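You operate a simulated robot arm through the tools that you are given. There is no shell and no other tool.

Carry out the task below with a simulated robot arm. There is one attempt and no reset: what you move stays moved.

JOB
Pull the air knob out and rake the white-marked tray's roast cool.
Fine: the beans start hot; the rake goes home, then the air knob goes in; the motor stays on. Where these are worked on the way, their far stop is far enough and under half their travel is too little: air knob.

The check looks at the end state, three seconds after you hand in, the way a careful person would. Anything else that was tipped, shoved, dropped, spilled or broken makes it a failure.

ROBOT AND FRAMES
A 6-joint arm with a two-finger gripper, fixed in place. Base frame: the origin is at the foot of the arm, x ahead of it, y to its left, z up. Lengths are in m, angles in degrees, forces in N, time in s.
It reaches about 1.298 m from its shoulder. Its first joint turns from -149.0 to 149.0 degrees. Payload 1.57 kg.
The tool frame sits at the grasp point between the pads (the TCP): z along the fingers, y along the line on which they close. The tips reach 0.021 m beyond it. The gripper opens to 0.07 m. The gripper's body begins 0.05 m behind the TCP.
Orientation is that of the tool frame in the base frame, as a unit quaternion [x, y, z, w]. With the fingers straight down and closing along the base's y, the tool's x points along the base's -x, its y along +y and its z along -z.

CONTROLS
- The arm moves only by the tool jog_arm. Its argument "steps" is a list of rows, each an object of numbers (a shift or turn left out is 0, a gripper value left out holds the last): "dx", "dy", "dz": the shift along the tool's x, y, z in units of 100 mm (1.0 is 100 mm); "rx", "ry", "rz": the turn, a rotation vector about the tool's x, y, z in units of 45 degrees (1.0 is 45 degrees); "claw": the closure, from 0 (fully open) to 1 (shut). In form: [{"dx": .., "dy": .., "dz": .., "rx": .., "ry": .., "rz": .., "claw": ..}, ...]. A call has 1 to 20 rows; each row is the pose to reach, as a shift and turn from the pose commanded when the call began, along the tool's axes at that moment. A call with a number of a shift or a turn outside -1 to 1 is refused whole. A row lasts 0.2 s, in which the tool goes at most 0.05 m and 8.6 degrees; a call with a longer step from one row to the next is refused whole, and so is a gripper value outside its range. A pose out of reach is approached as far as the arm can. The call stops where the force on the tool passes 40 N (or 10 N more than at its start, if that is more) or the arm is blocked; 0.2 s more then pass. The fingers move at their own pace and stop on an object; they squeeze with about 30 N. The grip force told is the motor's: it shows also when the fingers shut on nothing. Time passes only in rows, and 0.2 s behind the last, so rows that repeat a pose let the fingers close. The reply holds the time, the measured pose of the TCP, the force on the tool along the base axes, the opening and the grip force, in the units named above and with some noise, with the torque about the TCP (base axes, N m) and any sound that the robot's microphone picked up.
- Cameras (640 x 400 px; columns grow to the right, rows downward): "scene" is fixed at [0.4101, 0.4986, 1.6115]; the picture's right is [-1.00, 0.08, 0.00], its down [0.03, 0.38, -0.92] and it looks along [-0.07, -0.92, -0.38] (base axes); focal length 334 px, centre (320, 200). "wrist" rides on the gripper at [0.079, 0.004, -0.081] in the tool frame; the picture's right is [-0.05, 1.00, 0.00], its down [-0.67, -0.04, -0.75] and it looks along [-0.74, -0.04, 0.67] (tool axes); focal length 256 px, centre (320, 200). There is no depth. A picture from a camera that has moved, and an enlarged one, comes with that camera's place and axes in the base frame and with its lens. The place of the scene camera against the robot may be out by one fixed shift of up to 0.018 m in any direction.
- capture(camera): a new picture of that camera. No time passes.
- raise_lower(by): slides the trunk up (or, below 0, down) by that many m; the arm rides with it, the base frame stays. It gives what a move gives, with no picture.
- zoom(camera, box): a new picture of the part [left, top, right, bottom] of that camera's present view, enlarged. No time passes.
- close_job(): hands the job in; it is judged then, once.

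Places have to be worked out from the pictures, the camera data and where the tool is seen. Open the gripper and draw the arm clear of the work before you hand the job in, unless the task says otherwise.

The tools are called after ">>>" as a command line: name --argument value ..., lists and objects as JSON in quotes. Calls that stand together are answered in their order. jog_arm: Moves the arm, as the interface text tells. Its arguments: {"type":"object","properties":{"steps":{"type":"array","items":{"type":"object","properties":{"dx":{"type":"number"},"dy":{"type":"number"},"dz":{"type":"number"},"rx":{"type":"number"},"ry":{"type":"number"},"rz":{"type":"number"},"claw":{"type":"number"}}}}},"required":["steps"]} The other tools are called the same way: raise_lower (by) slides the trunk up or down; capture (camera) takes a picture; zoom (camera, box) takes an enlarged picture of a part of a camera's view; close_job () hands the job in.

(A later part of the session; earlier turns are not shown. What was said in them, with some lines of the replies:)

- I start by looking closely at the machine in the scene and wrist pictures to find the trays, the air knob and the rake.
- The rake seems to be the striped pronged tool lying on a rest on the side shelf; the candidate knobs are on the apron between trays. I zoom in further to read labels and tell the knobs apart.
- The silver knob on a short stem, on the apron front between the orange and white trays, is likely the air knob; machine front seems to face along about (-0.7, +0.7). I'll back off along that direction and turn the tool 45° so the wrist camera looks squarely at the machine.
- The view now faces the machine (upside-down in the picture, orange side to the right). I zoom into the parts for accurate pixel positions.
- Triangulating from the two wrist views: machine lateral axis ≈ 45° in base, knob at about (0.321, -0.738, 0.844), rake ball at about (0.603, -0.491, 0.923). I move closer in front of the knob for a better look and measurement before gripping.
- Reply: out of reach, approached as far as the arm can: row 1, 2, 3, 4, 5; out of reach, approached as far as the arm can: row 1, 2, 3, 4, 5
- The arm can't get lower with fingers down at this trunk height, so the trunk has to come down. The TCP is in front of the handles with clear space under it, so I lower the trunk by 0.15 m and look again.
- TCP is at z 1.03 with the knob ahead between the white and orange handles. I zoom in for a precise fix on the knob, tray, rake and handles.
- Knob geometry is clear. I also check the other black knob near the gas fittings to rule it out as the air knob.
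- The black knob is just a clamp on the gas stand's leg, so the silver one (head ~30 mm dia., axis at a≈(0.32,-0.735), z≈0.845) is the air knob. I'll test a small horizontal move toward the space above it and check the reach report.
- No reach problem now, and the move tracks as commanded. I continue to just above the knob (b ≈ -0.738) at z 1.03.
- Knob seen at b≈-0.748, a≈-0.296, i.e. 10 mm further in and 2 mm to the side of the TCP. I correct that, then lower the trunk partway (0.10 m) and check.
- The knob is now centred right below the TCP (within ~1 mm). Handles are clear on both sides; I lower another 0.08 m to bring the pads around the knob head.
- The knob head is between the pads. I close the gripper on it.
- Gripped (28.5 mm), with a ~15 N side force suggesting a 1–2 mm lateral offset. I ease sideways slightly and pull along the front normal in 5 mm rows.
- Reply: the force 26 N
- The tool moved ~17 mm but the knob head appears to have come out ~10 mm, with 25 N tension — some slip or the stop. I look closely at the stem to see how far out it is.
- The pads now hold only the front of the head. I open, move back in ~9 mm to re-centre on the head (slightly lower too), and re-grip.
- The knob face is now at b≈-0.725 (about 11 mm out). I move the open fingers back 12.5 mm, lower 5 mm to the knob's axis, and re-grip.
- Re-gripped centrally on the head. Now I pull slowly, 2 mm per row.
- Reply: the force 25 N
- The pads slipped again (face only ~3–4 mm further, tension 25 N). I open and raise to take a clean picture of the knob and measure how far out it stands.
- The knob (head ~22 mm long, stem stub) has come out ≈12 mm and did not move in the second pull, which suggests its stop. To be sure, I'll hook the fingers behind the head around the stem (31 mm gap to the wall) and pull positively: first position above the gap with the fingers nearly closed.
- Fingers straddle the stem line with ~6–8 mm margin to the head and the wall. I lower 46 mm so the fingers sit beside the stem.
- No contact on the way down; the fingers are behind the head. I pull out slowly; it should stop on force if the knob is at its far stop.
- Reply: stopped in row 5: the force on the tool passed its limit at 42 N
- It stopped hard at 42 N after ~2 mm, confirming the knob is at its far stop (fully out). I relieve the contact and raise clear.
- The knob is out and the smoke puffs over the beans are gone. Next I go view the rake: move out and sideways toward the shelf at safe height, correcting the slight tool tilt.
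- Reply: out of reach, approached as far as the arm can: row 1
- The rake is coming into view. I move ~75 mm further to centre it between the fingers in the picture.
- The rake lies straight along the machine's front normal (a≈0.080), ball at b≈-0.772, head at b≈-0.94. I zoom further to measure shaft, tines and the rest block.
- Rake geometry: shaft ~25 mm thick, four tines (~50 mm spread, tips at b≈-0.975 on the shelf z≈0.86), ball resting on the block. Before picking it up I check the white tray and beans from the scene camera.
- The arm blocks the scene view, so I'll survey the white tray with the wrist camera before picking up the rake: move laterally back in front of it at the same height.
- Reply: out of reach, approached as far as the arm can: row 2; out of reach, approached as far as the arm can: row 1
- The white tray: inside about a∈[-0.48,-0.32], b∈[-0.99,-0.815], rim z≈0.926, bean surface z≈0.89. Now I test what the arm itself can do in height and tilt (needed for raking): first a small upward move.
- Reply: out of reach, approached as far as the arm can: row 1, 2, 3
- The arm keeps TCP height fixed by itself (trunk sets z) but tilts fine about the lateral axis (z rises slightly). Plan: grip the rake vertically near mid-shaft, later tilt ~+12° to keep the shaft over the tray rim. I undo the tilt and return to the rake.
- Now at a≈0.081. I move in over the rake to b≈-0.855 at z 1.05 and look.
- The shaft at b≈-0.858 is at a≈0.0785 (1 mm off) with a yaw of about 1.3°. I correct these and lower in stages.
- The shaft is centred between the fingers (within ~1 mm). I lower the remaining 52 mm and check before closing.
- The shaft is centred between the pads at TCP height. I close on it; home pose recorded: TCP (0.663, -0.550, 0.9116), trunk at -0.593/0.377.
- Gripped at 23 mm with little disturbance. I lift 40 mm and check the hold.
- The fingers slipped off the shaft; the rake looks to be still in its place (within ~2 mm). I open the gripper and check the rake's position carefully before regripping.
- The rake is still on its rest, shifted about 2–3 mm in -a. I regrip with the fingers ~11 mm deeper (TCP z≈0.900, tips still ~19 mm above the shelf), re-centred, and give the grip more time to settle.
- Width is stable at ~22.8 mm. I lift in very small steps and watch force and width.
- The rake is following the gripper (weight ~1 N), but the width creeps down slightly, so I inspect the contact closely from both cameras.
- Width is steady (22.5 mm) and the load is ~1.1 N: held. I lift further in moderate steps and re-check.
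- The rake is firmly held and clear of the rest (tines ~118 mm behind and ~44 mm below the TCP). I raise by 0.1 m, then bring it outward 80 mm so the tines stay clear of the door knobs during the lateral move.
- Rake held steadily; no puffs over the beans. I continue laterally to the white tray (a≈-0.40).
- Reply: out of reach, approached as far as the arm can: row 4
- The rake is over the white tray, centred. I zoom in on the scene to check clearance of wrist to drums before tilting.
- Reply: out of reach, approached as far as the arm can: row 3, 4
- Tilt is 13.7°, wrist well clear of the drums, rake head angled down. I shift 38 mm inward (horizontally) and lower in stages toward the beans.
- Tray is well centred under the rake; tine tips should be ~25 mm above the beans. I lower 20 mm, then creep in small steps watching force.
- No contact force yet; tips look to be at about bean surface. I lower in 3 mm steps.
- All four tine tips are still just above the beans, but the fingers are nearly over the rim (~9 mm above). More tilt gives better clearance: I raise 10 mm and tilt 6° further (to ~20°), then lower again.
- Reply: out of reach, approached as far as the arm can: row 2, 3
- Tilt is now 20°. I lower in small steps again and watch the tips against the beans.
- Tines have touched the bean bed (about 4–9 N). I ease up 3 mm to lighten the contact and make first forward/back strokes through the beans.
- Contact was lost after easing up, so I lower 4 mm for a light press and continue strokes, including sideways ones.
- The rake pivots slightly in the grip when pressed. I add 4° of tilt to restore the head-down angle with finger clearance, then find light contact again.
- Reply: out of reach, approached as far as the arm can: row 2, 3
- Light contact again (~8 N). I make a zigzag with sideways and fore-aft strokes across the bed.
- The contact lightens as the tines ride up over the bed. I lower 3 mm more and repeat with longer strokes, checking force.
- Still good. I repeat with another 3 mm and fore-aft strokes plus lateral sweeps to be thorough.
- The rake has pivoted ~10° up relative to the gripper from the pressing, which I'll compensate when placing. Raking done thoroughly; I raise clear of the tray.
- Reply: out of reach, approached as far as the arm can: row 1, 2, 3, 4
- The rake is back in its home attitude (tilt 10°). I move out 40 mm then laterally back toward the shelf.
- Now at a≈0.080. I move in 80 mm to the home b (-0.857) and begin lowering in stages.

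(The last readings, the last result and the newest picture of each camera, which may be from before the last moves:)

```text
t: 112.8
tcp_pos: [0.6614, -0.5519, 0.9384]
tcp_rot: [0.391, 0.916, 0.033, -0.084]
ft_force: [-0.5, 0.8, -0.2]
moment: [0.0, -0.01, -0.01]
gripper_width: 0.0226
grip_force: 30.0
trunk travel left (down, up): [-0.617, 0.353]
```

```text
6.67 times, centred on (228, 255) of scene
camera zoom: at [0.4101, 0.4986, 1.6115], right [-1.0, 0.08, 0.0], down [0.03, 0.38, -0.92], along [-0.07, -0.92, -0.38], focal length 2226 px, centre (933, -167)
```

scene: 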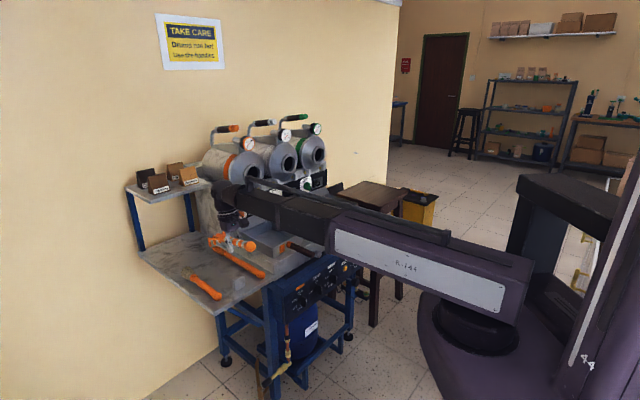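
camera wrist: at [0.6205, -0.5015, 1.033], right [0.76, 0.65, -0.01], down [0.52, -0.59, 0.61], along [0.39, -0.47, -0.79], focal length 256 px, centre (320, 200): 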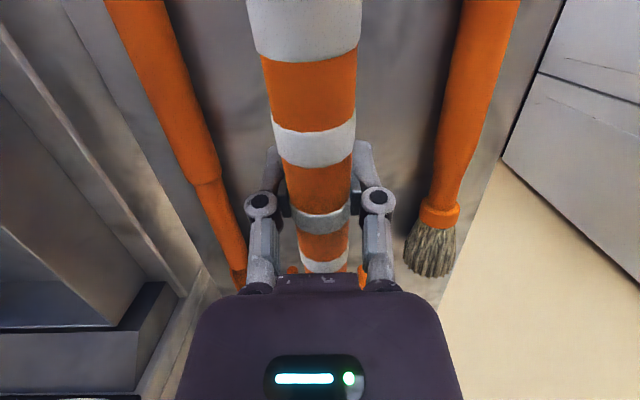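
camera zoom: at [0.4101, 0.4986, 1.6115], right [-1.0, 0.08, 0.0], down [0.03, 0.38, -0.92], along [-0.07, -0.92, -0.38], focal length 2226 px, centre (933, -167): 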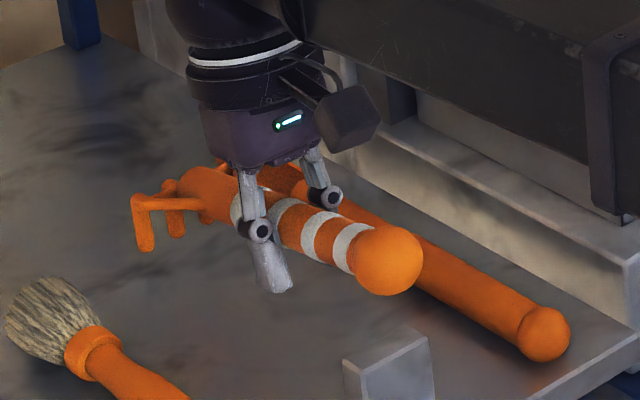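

The rake is above its rest, aligned. I nudge 1.5 mm sideways (original line) and lower, then creep to contact.

>>> jog_arm --steps '[{"dy": 0.015, "claw": 1.0}, {"dy": 0.015}]'

>>> raise_lower --by -0.028

>>> zoom --camera "scene" --box '[190, 245, 254, 285]'

>>> raise_lower --by -0.003

```text
t: 113.4
tcp_pos: [0.6628, -0.5507, 0.9393]
tcp_rot: [0.389, 0.917, 0.033, -0.083]
ft_force: [-0.2, -0.1, -0.2]
moment: [-0.01, 0.05, 0.01]
gripper_width: 0.0225
grip_force: 29.9
trunk travel left (down, up): [-0.617, 0.353]
```

```text
t: 114.1
tcp_pos: [0.6626, -0.5507, 0.9102]
tcp_rot: [0.39, 0.916, 0.034, -0.083]
ft_force: [0.8, -0.6, -1.6]
moment: [0.01, 0.01, 0.0]
gripper_width: 0.0225
grip_force: 29.8
trunk travel left (down, up): [-0.589, 0.381]
```

```text
10.00 times, centred on (222, 265) of scene
camera zoom: at [0.4101, 0.4986, 1.6115], right [-1.0, 0.08, 0.0], down [0.03, 0.38, -0.92], along [-0.07, -0.92, -0.38], focal length 3339 px, centre (1300, -450)
```

zoom: 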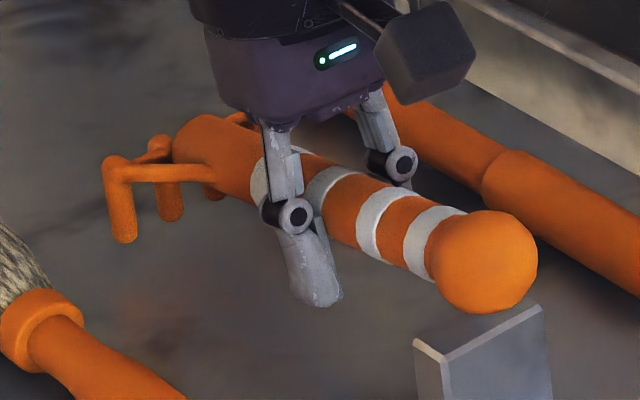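

```text
t: 114.7
tcp_pos: [0.661, -0.5511, 0.9084]
tcp_rot: [0.39, 0.916, 0.034, -0.083]
ft_force: [0.0, -0.5, -0.4]
moment: [0.04, 0.03, 0.03]
gripper_width: 0.0226
grip_force: 29.7
trunk travel left (down, up): [-0.586, 0.384]
```

The picture shows the rake matching its original horizontal position and ~8–10 mm above rest before the last step. I continue creeping down.

>>> raise_lower --by -0.004

>>> raise_lower --by -0.002

>>> zoom --camera "scene" --box '[190, 245, 254, 285]'

```text
t: 115.2
tcp_pos: [0.6623, -0.549, 0.9045]
tcp_rot: [0.39, 0.916, 0.034, -0.083]
ft_force: [0.4, 0.1, -1.7]
moment: [0.09, 0.03, 0.0]
gripper_width: 0.0223
grip_force: 30.2
trunk travel left (down, up): [-0.582, 0.388]
```

```text
t: 115.7
tcp_pos: [0.6621, -0.5508, 0.902]
tcp_rot: [0.39, 0.916, 0.033, -0.084]
ft_force: [0.0, -0.2, -0.9]
moment: [0.01, 0.03, 0.0]
gripper_width: 0.0225
grip_force: 30.5
trunk travel left (down, up): [-0.58, 0.39]
```

```text
10.00 times, centred on (222, 265) of scene
camera zoom: at [0.4101, 0.4986, 1.6115], right [-1.0, 0.08, 0.0], down [0.03, 0.38, -0.92], along [-0.07, -0.92, -0.38], focal length 3339 px, centre (1300, -450)
```

zoom: 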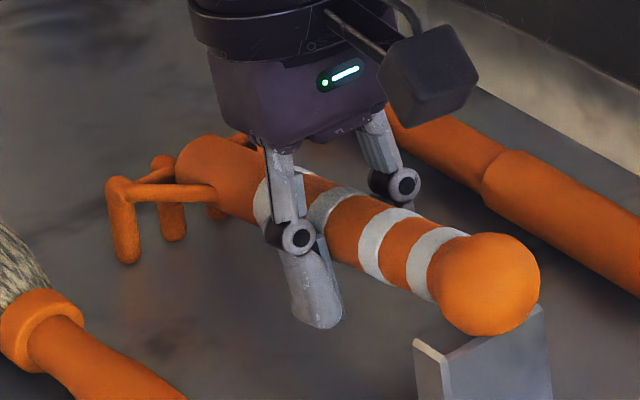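

Tines nearly at shelf, ball ~3 mm above its home. Lower 2–3 mm more to contact before releasing.

>>> raise_lower --by -0.002

>>> raise_lower --by -0.002

>>> zoom --camera "scene" --box '[190, 245, 254, 285]'

```text
t: 116.2
tcp_pos: [0.6624, -0.5505, 0.8998]
tcp_rot: [0.39, 0.917, 0.034, -0.082]
ft_force: [-1.0, 0.6, 4.5]
moment: [-0.44, -0.43, -0.01]
gripper_width: 0.0232
grip_force: 29.8
trunk travel left (down, up): [-0.578, 0.392]
```

```text
t: 116.8
tcp_pos: [0.6627, -0.5506, 0.8977]
tcp_rot: [0.39, 0.916, 0.034, -0.083]
ft_force: [-2.0, 0.8, 4.2]
moment: [-0.41, -0.4, -0.02]
gripper_width: 0.0234
grip_force: 29.7
trunk travel left (down, up): [-0.576, 0.394]
```

```text
10.00 times, centred on (222, 265) of scene
camera zoom: at [0.4101, 0.4986, 1.6115], right [-1.0, 0.08, 0.0], down [0.03, 0.38, -0.92], along [-0.07, -0.92, -0.38], focal length 3339 px, centre (1300, -450)
```

zoom: 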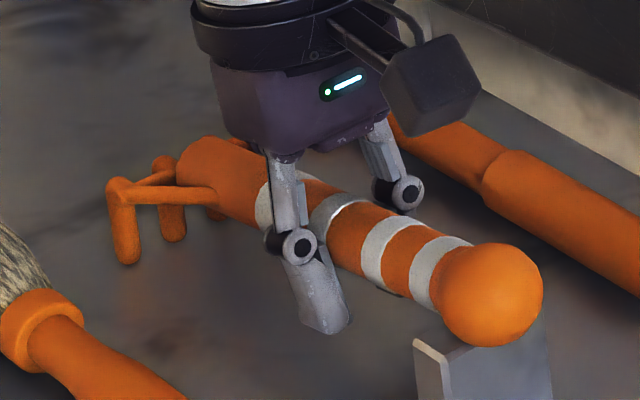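

Tines and ball are at their original picture positions (within ~2 mm). I open the gripper to release the rake.

>>> jog_arm --steps '[{"claw": 0.28}, {"claw": 0.28}, {"claw": 0.28}]'

>>> zoom --camera "scene" --box '[190, 245, 254, 285]'

>>> capture --camera "wrist"

```text
t: 117.5
tcp_pos: [0.6629, -0.5497, 0.898]
tcp_rot: [0.39, 0.917, 0.034, -0.083]
ft_force: [0.7, 0.5, -0.3]
moment: [0.01, 0.0, -0.02]
gripper_width: 0.0506
grip_force: 0.1
trunk travel left (down, up): [-0.576, 0.394]
```

```text
10.00 times, centred on (222, 265) of scene
camera zoom: at [0.4101, 0.4986, 1.6115], right [-1.0, 0.08, 0.0], down [0.03, 0.38, -0.92], along [-0.07, -0.92, -0.38], focal length 3339 px, centre (1300, -450)
```

zoom: 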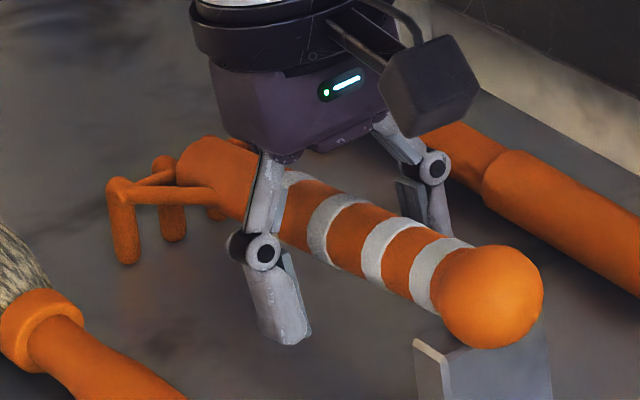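

```text
taken
camera wrist: at [0.6216, -0.5003, 0.9919], right [0.76, 0.65, -0.01], down [0.52, -0.59, 0.61], along [0.39, -0.47, -0.79], focal length 256 px, centre (320, 200)
```

wrist: 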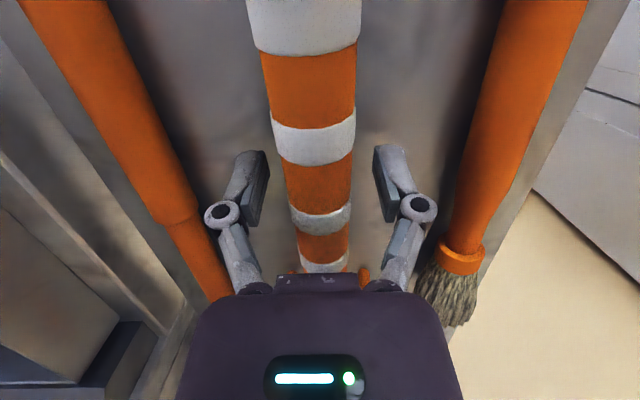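

The rake is resting at home and released cleanly. I raise straight up, straighten the tool, and check the rake from above.

>>> raise_lower --by 0.15

>>> jog_arm --steps '[{"ry": -0.11}, {"ry": -0.22, "rz": -0.025}, {"ry": -0.22, "rz": -0.025}]'

>>> jog_arm --steps '[{"dx": 0.25}, {"dx": 0.5}, {"dx": 0.75}, {"dx": 1.0}, {"dx": 1.0}]'

>>> capture --camera "wrist"

>>> zoom --camera "scene" --box '[190, 245, 254, 285]'

```text
t: 119.3
tcp_pos: [0.6634, -0.5507, 1.0468]
tcp_rot: [0.39, 0.917, 0.034, -0.084]
ft_force: [0.0, 0.1, 0.3]
moment: [0.03, 0.0, 0.02]
gripper_width: 0.0508
grip_force: 0.2
trunk travel left (down, up): [-0.726, 0.244]
```

```text
t: 120.1
tcp_pos: [0.6642, -0.551, 1.0442]
tcp_rot: [0.382, 0.924, 0.0, -0.003]
ft_force: [0.0, -0.2, -0.9]
moment: [0.0, -0.05, 0.01]
gripper_width: 0.0504
grip_force: 0.1
out of reach, approached as far as the arm can: row 2, 3
trunk travel left (down, up): [-0.726, 0.244]
```

```text
t: 121.3
tcp_pos: [0.5928, -0.4798, 1.044]
tcp_rot: [0.382, 0.924, 0.001, -0.004]
ft_force: [-0.2, 0.3, -0.1]
moment: [0.0, 0.0, 0.05]
gripper_width: 0.0504
grip_force: 0.1
trunk travel left (down, up): [-0.726, 0.244]
```

```text
taken
camera wrist: at [0.5392, -0.4203, 1.1266], right [0.74, 0.67, 0.0], down [0.45, -0.5, 0.74], along [0.49, -0.55, -0.67], focal length 256 px, centre (320, 200)
```

wrist: 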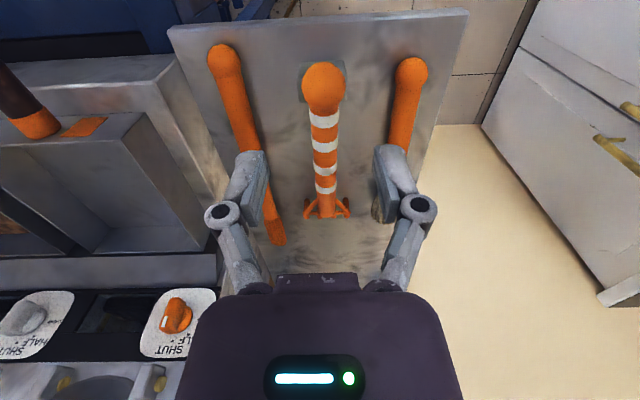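

```text
10.00 times, centred on (222, 265) of scene
camera zoom: at [0.4101, 0.4986, 1.6115], right [-1.0, 0.08, 0.0], down [0.03, 0.38, -0.92], along [-0.07, -0.92, -0.38], focal length 3339 px, centre (1300, -450)
```

zoom: 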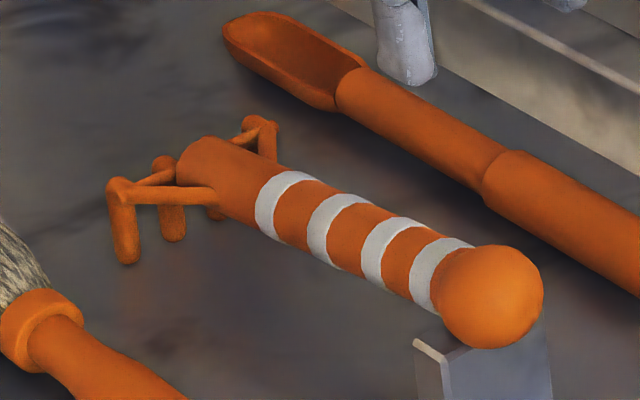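

The rake sits as it was originally. Next the air knob: I move out and laterally back in front of the knob with the gripper closed, to push it in.

>>> jog_arm --steps '[{"dx": 0.14, "dy": -0.2, "rx": -0.002, "ry": -0.005, "claw": 1.0}, {"dx": 0.28, "dy": -0.4, "rx": -0.004, "ry": -0.009}, {"dx": 0.42, "dy": -0.6, "rx": -0.004, "ry": -0.009}, {"dx": 0.56, "dy": -0.8, "rx": -0.004, "ry": -0.009}, {"dx": 0.56, "dy": -1.0, "rx": -0.004, "ry": -0.009}]'

>>> jog_arm --steps '[{"dy": -0.25}, {"dy": -0.5}, {"dy": -0.75}, {"dy": -1.0}]'

>>> jog_arm --steps '[{"dy": -0.25}, {"dy": -0.5}, {"dy": -0.75}, {"dy": -1.0}]'

>>> jog_arm --steps '[{"dy": -0.25}, {"dy": -0.5}, {"dy": -0.755}, {"dy": -0.755}]'

>>> capture --camera "wrist"

>>> zoom --camera "scene" --box '[260, 180, 356, 270]'

```text
t: 122.5
tcp_pos: [0.4808, -0.5111, 1.0451]
tcp_rot: [0.382, 0.924, 0.001, 0.0]
ft_force: [0.3, 0.2, 0.4]
moment: [0.0, -0.02, -0.02]
gripper_width: 0.0002
grip_force: 28.1
trunk travel left (down, up): [-0.726, 0.244]
```

```text
t: 123.5
tcp_pos: [0.4104, -0.5838, 1.0442]
tcp_rot: [0.382, 0.924, 0.001, 0.0]
ft_force: [-0.4, 0.1, 0.5]
moment: [0.03, 0.01, -0.01]
gripper_width: 0.0
grip_force: 29.0
trunk travel left (down, up): [-0.726, 0.244]
```

```text
t: 124.5
tcp_pos: [0.3411, -0.6529, 1.0449]
tcp_rot: [0.383, 0.924, 0.001, 0.001]
ft_force: [-1.0, 0.0, -0.1]
moment: [0.01, 0.0, -0.01]
gripper_width: 0.0
grip_force: 28.8
trunk travel left (down, up): [-0.726, 0.244]
```

```text
t: 125.5
tcp_pos: [0.2863, -0.7072, 1.0456]
tcp_rot: [0.383, 0.924, 0.001, 0.001]
ft_force: [0.4, -0.6, -0.2]
moment: [0.01, -0.03, -0.02]
gripper_width: 0.0001
grip_force: 28.9
trunk travel left (down, up): [-0.726, 0.244]
```

```text
taken
camera wrist: at [0.2327, -0.6462, 1.1261], right [0.74, 0.67, 0.0], down [0.45, -0.5, 0.75], along [0.5, -0.55, -0.67], focal length 256 px, centre (320, 200)
```

wrist: 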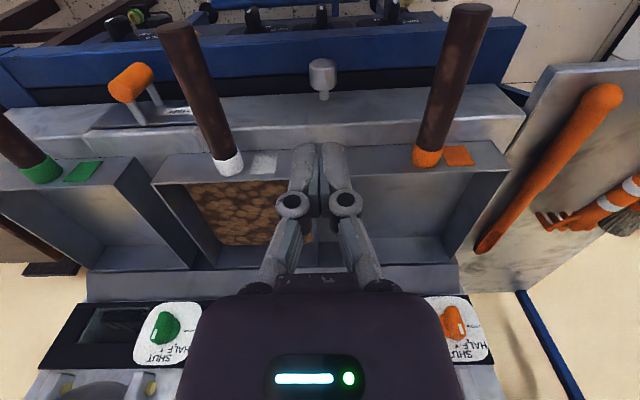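

```text
4.44 times, centred on (308, 225) of scene
camera zoom: at [0.4101, 0.4986, 1.6115], right [-1.0, 0.08, 0.0], down [0.03, 0.38, -0.92], along [-0.07, -0.92, -0.38], focal length 1484 px, centre (373, 89)
```

zoom: 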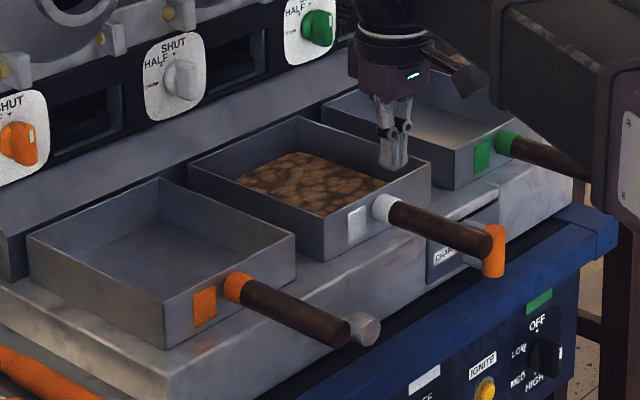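

Knob face at b≈-0.727, aligned laterally; closed fingers at b≈-0.7025 will come down ~15 mm in front of it. I lower in two stages.

>>> raise_lower --by -0.14

>>> capture --camera "wrist"

>>> zoom --camera "scene" --box '[270, 190, 366, 270]'

```text
t: 127.2
tcp_pos: [0.2868, -0.7059, 0.9043]
tcp_rot: [0.382, 0.924, 0.001, 0.0]
ft_force: [0.3, -0.1, 1.0]
moment: [0.01, 0.0, 0.02]
gripper_width: 0.0002
grip_force: 28.4
trunk travel left (down, up): [-0.586, 0.384]
```

```text
taken
camera wrist: at [0.2328, -0.6461, 0.9862], right [0.74, 0.67, 0.0], down [0.45, -0.5, 0.75], along [0.5, -0.55, -0.67], focal length 256 px, centre (320, 200)
```

wrist: 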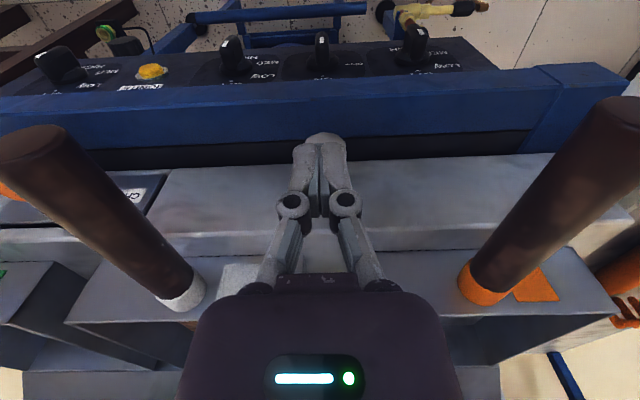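

```text
5.00 times, centred on (318, 230) of scene
camera zoom: at [0.4101, 0.4986, 1.6115], right [-1.0, 0.08, 0.0], down [0.03, 0.38, -0.92], along [-0.07, -0.92, -0.38], focal length 1670 px, centre (330, 50)
```

zoom: 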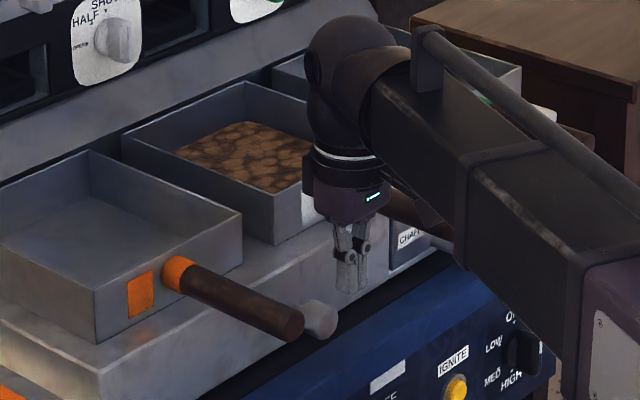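

Clear so far. I lower the rest so the closed fingertips are level with the knob's face.

>>> raise_lower --by -0.054

>>> capture --camera "wrist"

>>> zoom --camera "scene" --box '[280, 220, 360, 270]'

```text
t: 128.1
tcp_pos: [0.2862, -0.7073, 0.8506]
tcp_rot: [0.383, 0.924, 0.001, 0.0]
ft_force: [0.3, 0.9, 0.8]
moment: [-0.03, 0.0, -0.01]
gripper_width: 0.0
grip_force: 28.9
trunk travel left (down, up): [-0.532, 0.438]
```

```text
taken
camera wrist: at [0.2328, -0.6461, 0.9321], right [0.74, 0.67, 0.0], down [0.45, -0.5, 0.75], along [0.5, -0.55, -0.67], focal length 256 px, centre (320, 200)
```

wrist: 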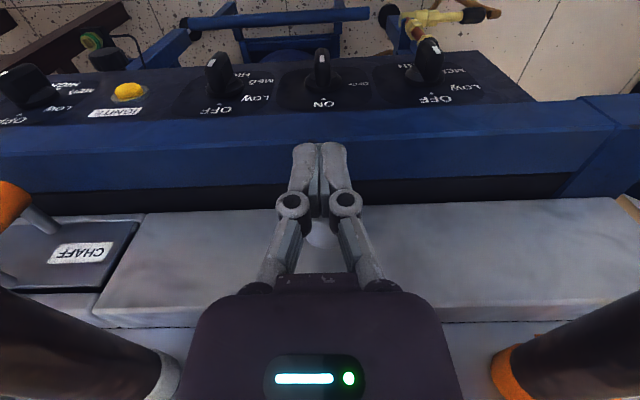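

```text
8.00 times, centred on (320, 245) of scene
camera zoom: at [0.4101, 0.4986, 1.6115], right [-1.0, 0.08, 0.0], down [0.03, 0.38, -0.92], along [-0.07, -0.92, -0.38], focal length 2671 px, centre (320, -160)
```

zoom: 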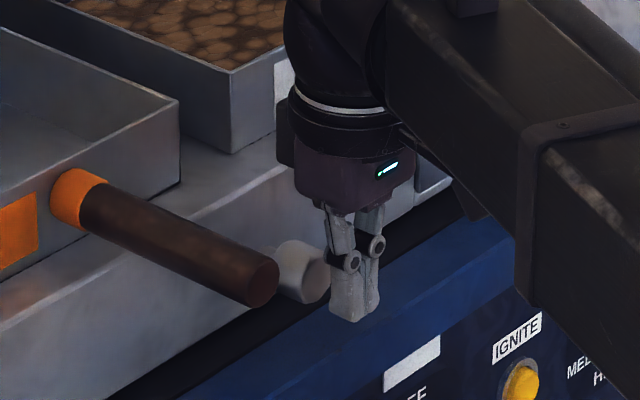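

The closed fingers are in front of the knob. I push in slowly until the in-stop shows as force.

>>> jog_arm --steps '[{"dx": -0.04, "claw": 1.0}, {"dx": -0.08}, {"dx": -0.12}, {"dx": -0.15}, {"dx": -0.18}, {"dx": -0.21}, {"dx": -0.24}, {"dx": -0.26}, {"dx": -0.28}, {"dx": -0.3}, {"dx": -0.32}, {"dx": -0.34}, {"dx": -0.36}]'

>>> zoom --camera "scene" --box '[280, 220, 360, 270]'

>>> capture --camera "wrist"

```text
t: 130.9
tcp_pos: [0.3065, -0.7259, 0.8521]
tcp_rot: [0.384, 0.923, 0.003, -0.005]
ft_force: [-9.0, 9.4, -1.0]
moment: [-0.18, 0.1, -0.02]
gripper_width: 0.0061
grip_force: 29.2
trunk travel left (down, up): [-0.532, 0.438]
stopped in row 13: the force on the tool passed its limit at 42 N (the readings are from after the stop); the commanded pose is now the measured one
```

```text
8.00 times, centred on (320, 245) of scene
camera zoom: at [0.4101, 0.4986, 1.6115], right [-1.0, 0.08, 0.0], down [0.03, 0.38, -0.92], along [-0.07, -0.92, -0.38], focal length 2671 px, centre (320, -160)
```

zoom: 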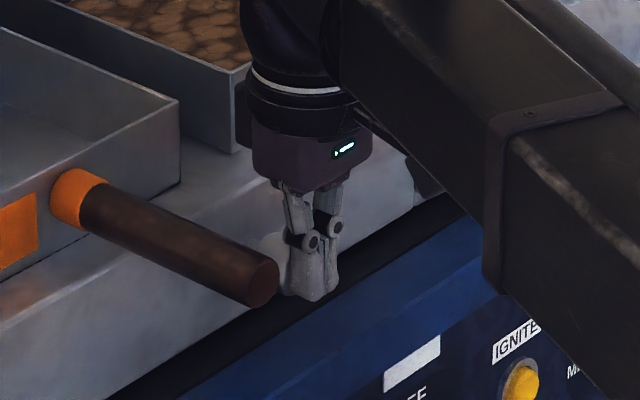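

```text
taken
camera wrist: at [0.2534, -0.6671, 0.9338], right [0.74, 0.67, 0.0], down [0.45, -0.5, 0.74], along [0.49, -0.55, -0.67], focal length 256 px, centre (320, 200)
```

wrist: 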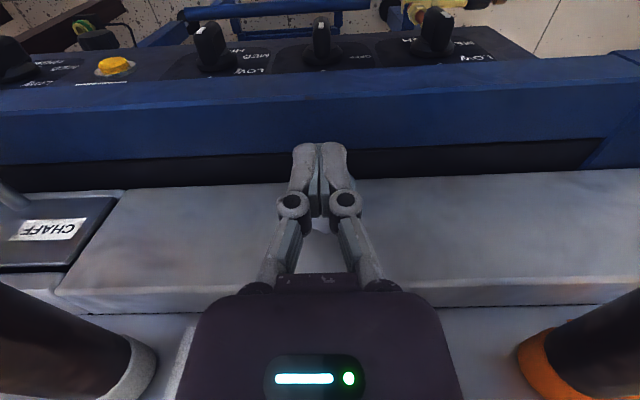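

It stopped at 42 N with the finger front at b≈-0.7375, i.e. the knob's original in-position (face -0.736). I back off 25 mm, raise, and inspect knob and beans for any returning smoke.

>>> jog_arm --steps '[{"dx": 0.1, "claw": 1.0}, {"dx": 0.2}, {"dx": 0.28}, {"dx": 0.28}]'

>>> raise_lower --by 0.1

>>> capture --camera "wrist"

>>> zoom --camera "scene" --box '[260, 180, 356, 260]'

>>> zoom --camera "scene" --box '[290, 230, 340, 262]'

```text
t: 131.9
tcp_pos: [0.2893, -0.7074, 0.8512]
tcp_rot: [0.383, 0.924, 0.003, -0.003]
ft_force: [-0.4, -0.4, 0.4]
moment: [0.0, 0.01, 0.0]
gripper_width: 0.0
grip_force: 28.6
trunk travel left (down, up): [-0.532, 0.438]
```

```text
t: 133.2
tcp_pos: [0.2888, -0.7074, 0.952]
tcp_rot: [0.383, 0.924, 0.003, -0.003]
ft_force: [-0.2, 0.5, -0.1]
moment: [0.0, 0.02, 0.0]
gripper_width: 0.0001
grip_force: 28.9
trunk travel left (down, up): [-0.632, 0.338]
```

```text
taken
camera wrist: at [0.2353, -0.6485, 1.0327], right [0.74, 0.67, 0.0], down [0.45, -0.5, 0.74], along [0.49, -0.55, -0.67], focal length 256 px, centre (320, 200)
```

wrist: 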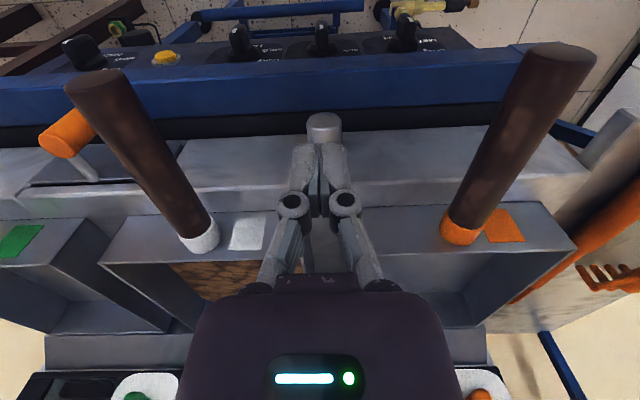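

```text
5.00 times, centred on (308, 220) of scene
camera zoom: at [0.4101, 0.4986, 1.6115], right [-1.0, 0.08, 0.0], down [0.03, 0.38, -0.92], along [-0.07, -0.92, -0.38], focal length 1670 px, centre (380, 100)
```

zoom: 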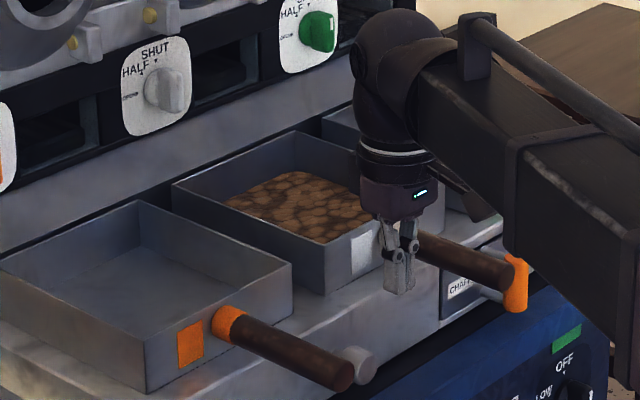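

```text
12.50 times, centred on (315, 246) of scene
camera zoom: at [0.4101, 0.4986, 1.6115], right [-1.0, 0.08, 0.0], down [0.03, 0.38, -0.92], along [-0.07, -0.92, -0.38], focal length 4174 px, centre (382, -375)
```

zoom: 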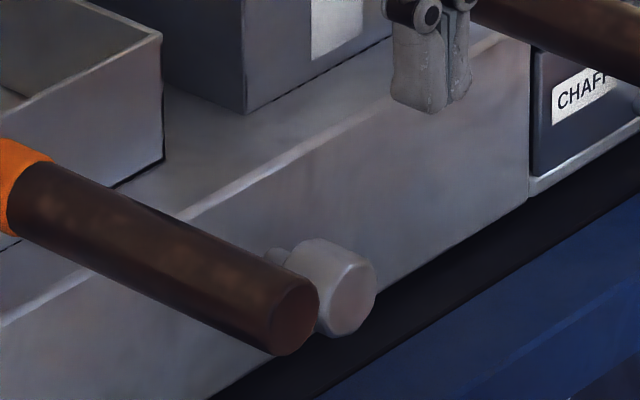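

The knob seems back in. I take the same zoom as at the start to compare its position exactly, and look at the beans.

>>> zoom --camera "scene" --box '[290, 215, 370, 265]'

>>> zoom --camera "scene" --box '[280, 260, 376, 320]'

>>> zoom --camera "scene" --box '[280, 190, 344, 230]'

```text
8.00 times, centred on (330, 240) of scene
camera zoom: at [0.4101, 0.4986, 1.6115], right [-1.0, 0.08, 0.0], down [0.03, 0.38, -0.92], along [-0.07, -0.92, -0.38], focal length 2671 px, centre (240, -120)
```

zoom: 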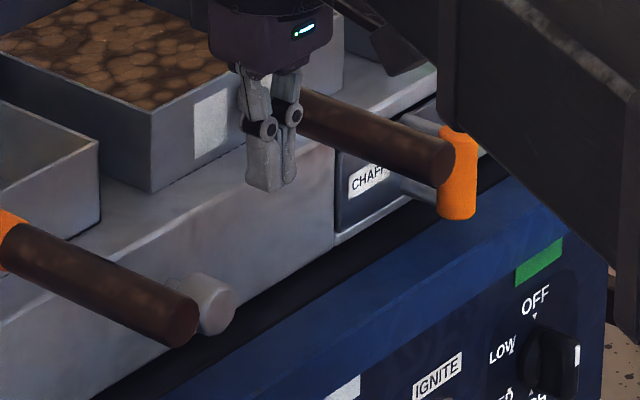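

```text
6.67 times, centred on (328, 290) of scene
camera zoom: at [0.4101, 0.4986, 1.6115], right [-1.0, 0.08, 0.0], down [0.03, 0.38, -0.92], along [-0.07, -0.92, -0.38], focal length 2226 px, centre (267, -400)
```

zoom: 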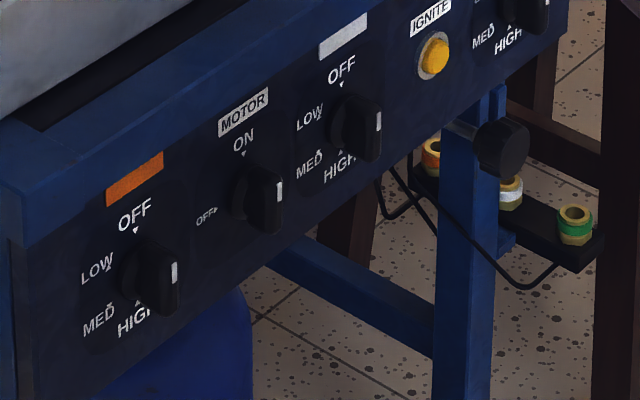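

```text
10.00 times, centred on (312, 210) of scene
camera zoom: at [0.4101, 0.4986, 1.6115], right [-1.0, 0.08, 0.0], down [0.03, 0.38, -0.92], along [-0.07, -0.92, -0.38], focal length 3339 px, centre (400, 100)
```

zoom: 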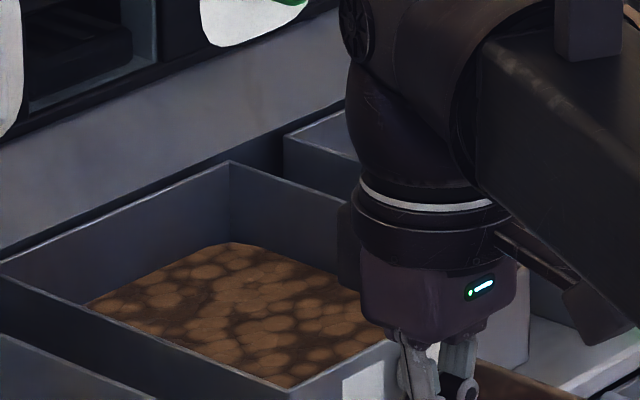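

Knob position matches the starting picture, motor is still on, and no smoke has returned over the beans. I raise and back off, open the gripper, and let a little time pass to double-check for smoke.

>>> raise_lower --by 0.15

>>> jog_arm --steps '[{"dx": 0.25, "claw": 0.0}, {"dx": 0.5}, {"dx": 0.75}, {"dx": 1.0}, {"dx": 1.0}]'

>>> jog_arm --steps '[{"dx": 0.25, "claw": 0.0}, {"dx": 0.5}, {"dx": 0.75}, {"dx": 1.0}, {"dx": 1.0}, {"dx": 1.0}, {"dx": 1.0}, {"dx": 1.0}, {"dx": 1.0}, {"dx": 1.0}, {"dx": 1.0}, {"dx": 1.0}, {"dx": 1.0}, {"dx": 1.0}, {"dx": 1.0}, {"dx": 1.0}]'

>>> capture --camera "wrist"

>>> capture --camera "scene"

>>> zoom --camera "scene" --box '[230, 180, 390, 280]'

>>> zoom --camera "scene" --box '[120, 220, 280, 320]'

```text
t: 134.9
tcp_pos: [0.2893, -0.7077, 1.1015]
tcp_rot: [0.383, 0.924, 0.003, -0.004]
ft_force: [1.1, 0.2, -0.3]
moment: [-0.01, -0.01, -0.01]
gripper_width: 0.0001
grip_force: 28.3
trunk travel left (down, up): [-0.782, 0.188]
```

```text
t: 136.1
tcp_pos: [0.2181, -0.6367, 1.1008]
tcp_rot: [0.383, 0.924, 0.002, -0.004]
ft_force: [0.1, 0.5, 0.4]
moment: [-0.03, 0.0, -0.01]
gripper_width: 0.0701
grip_force: 0.0
trunk travel left (down, up): [-0.782, 0.188]
```

```text
t: 139.5
tcp_pos: [0.149, -0.5662, 1.101]
tcp_rot: [0.383, 0.924, 0.002, -0.003]
ft_force: [0.5, -0.1, 0.4]
moment: [-0.01, 0.01, -0.03]
gripper_width: 0.0699
grip_force: 0.2
trunk travel left (down, up): [-0.782, 0.188]
```

```text
taken
camera wrist: at [0.0954, -0.5063, 1.1828], right [0.74, 0.67, 0.0], down [0.45, -0.5, 0.74], along [0.49, -0.55, -0.67], focal length 256 px, centre (320, 200)
```

wrist: 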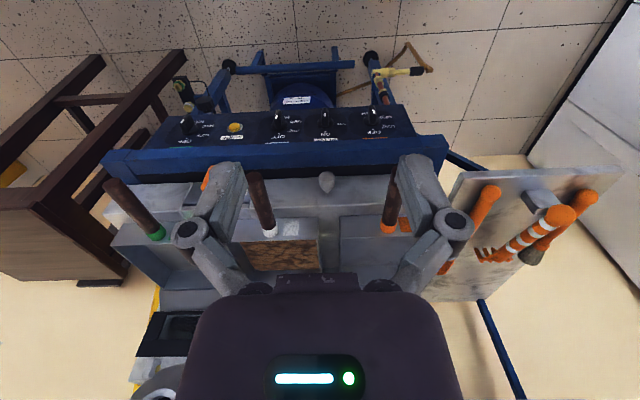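

```text
taken
```

scene: 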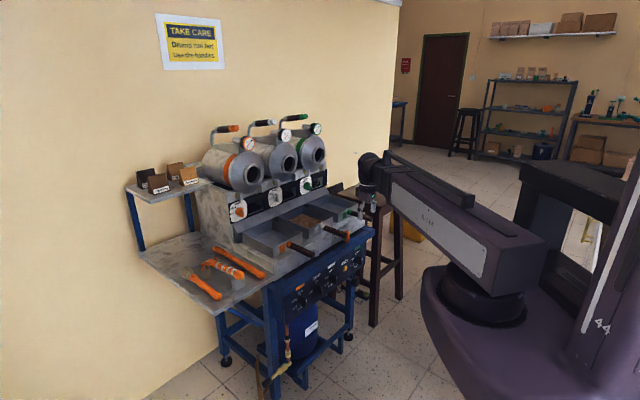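

```text
4.00 times, centred on (310, 230) of scene
camera zoom: at [0.4101, 0.4986, 1.6115], right [-1.0, 0.08, 0.0], down [0.03, 0.38, -0.92], along [-0.07, -0.92, -0.38], focal length 1336 px, centre (360, 80)
```

zoom: 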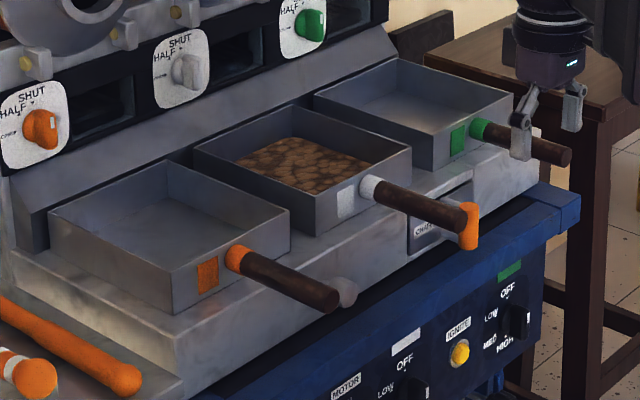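

```text
4.00 times, centred on (200, 270) of scene
camera zoom: at [0.4101, 0.4986, 1.6115], right [-1.0, 0.08, 0.0], down [0.03, 0.38, -0.92], along [-0.07, -0.92, -0.38], focal length 1336 px, centre (800, -80)
```

zoom: 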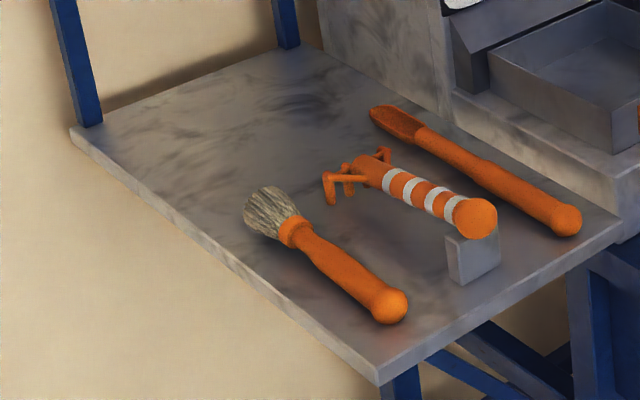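

Everything is as it should be: rake on its rest, air knob in, motor on, trays untouched, no smoke over the beans after several seconds with the air shut, and the arm is clear with the gripper open. I hand the job in.

>>> close_job

```text
The job is handed in.
```

The job is handed in. I pulled the air knob out, raked the white-marked tray, put the rake back on its rest, and pushed the air knob in. The motor knob still reads ON.

- **Air knob out:** it came out about 12 mm and then stopped hard at 42 N when I pulled from behind the head. I take that as its far stop.
- **Raking:** six passes of fore-aft and sideways strokes, mostly in light contact with the beans. The rake tipped about 10° in the grip while raking, so contact came and went.
- **Beans cool:** this is inferred. The smoke puffs seen at the start were gone by the first look after the knob came out, before any raking. They had not returned about 8 seconds after the knob went back in. No picture shows bean temperature directly.
- **Rake home:** on the first pick-up the fingers slipped off the shaft and shifted the rake a few millimetres. After I put it back, the pictures show it within about 2 mm of where it started.
- **Air knob in:** it stopped at 42 N, and its position matches the starting picture.

The other tools and the trays look unmoved. The gripper is open, and the arm is clear of the machine.
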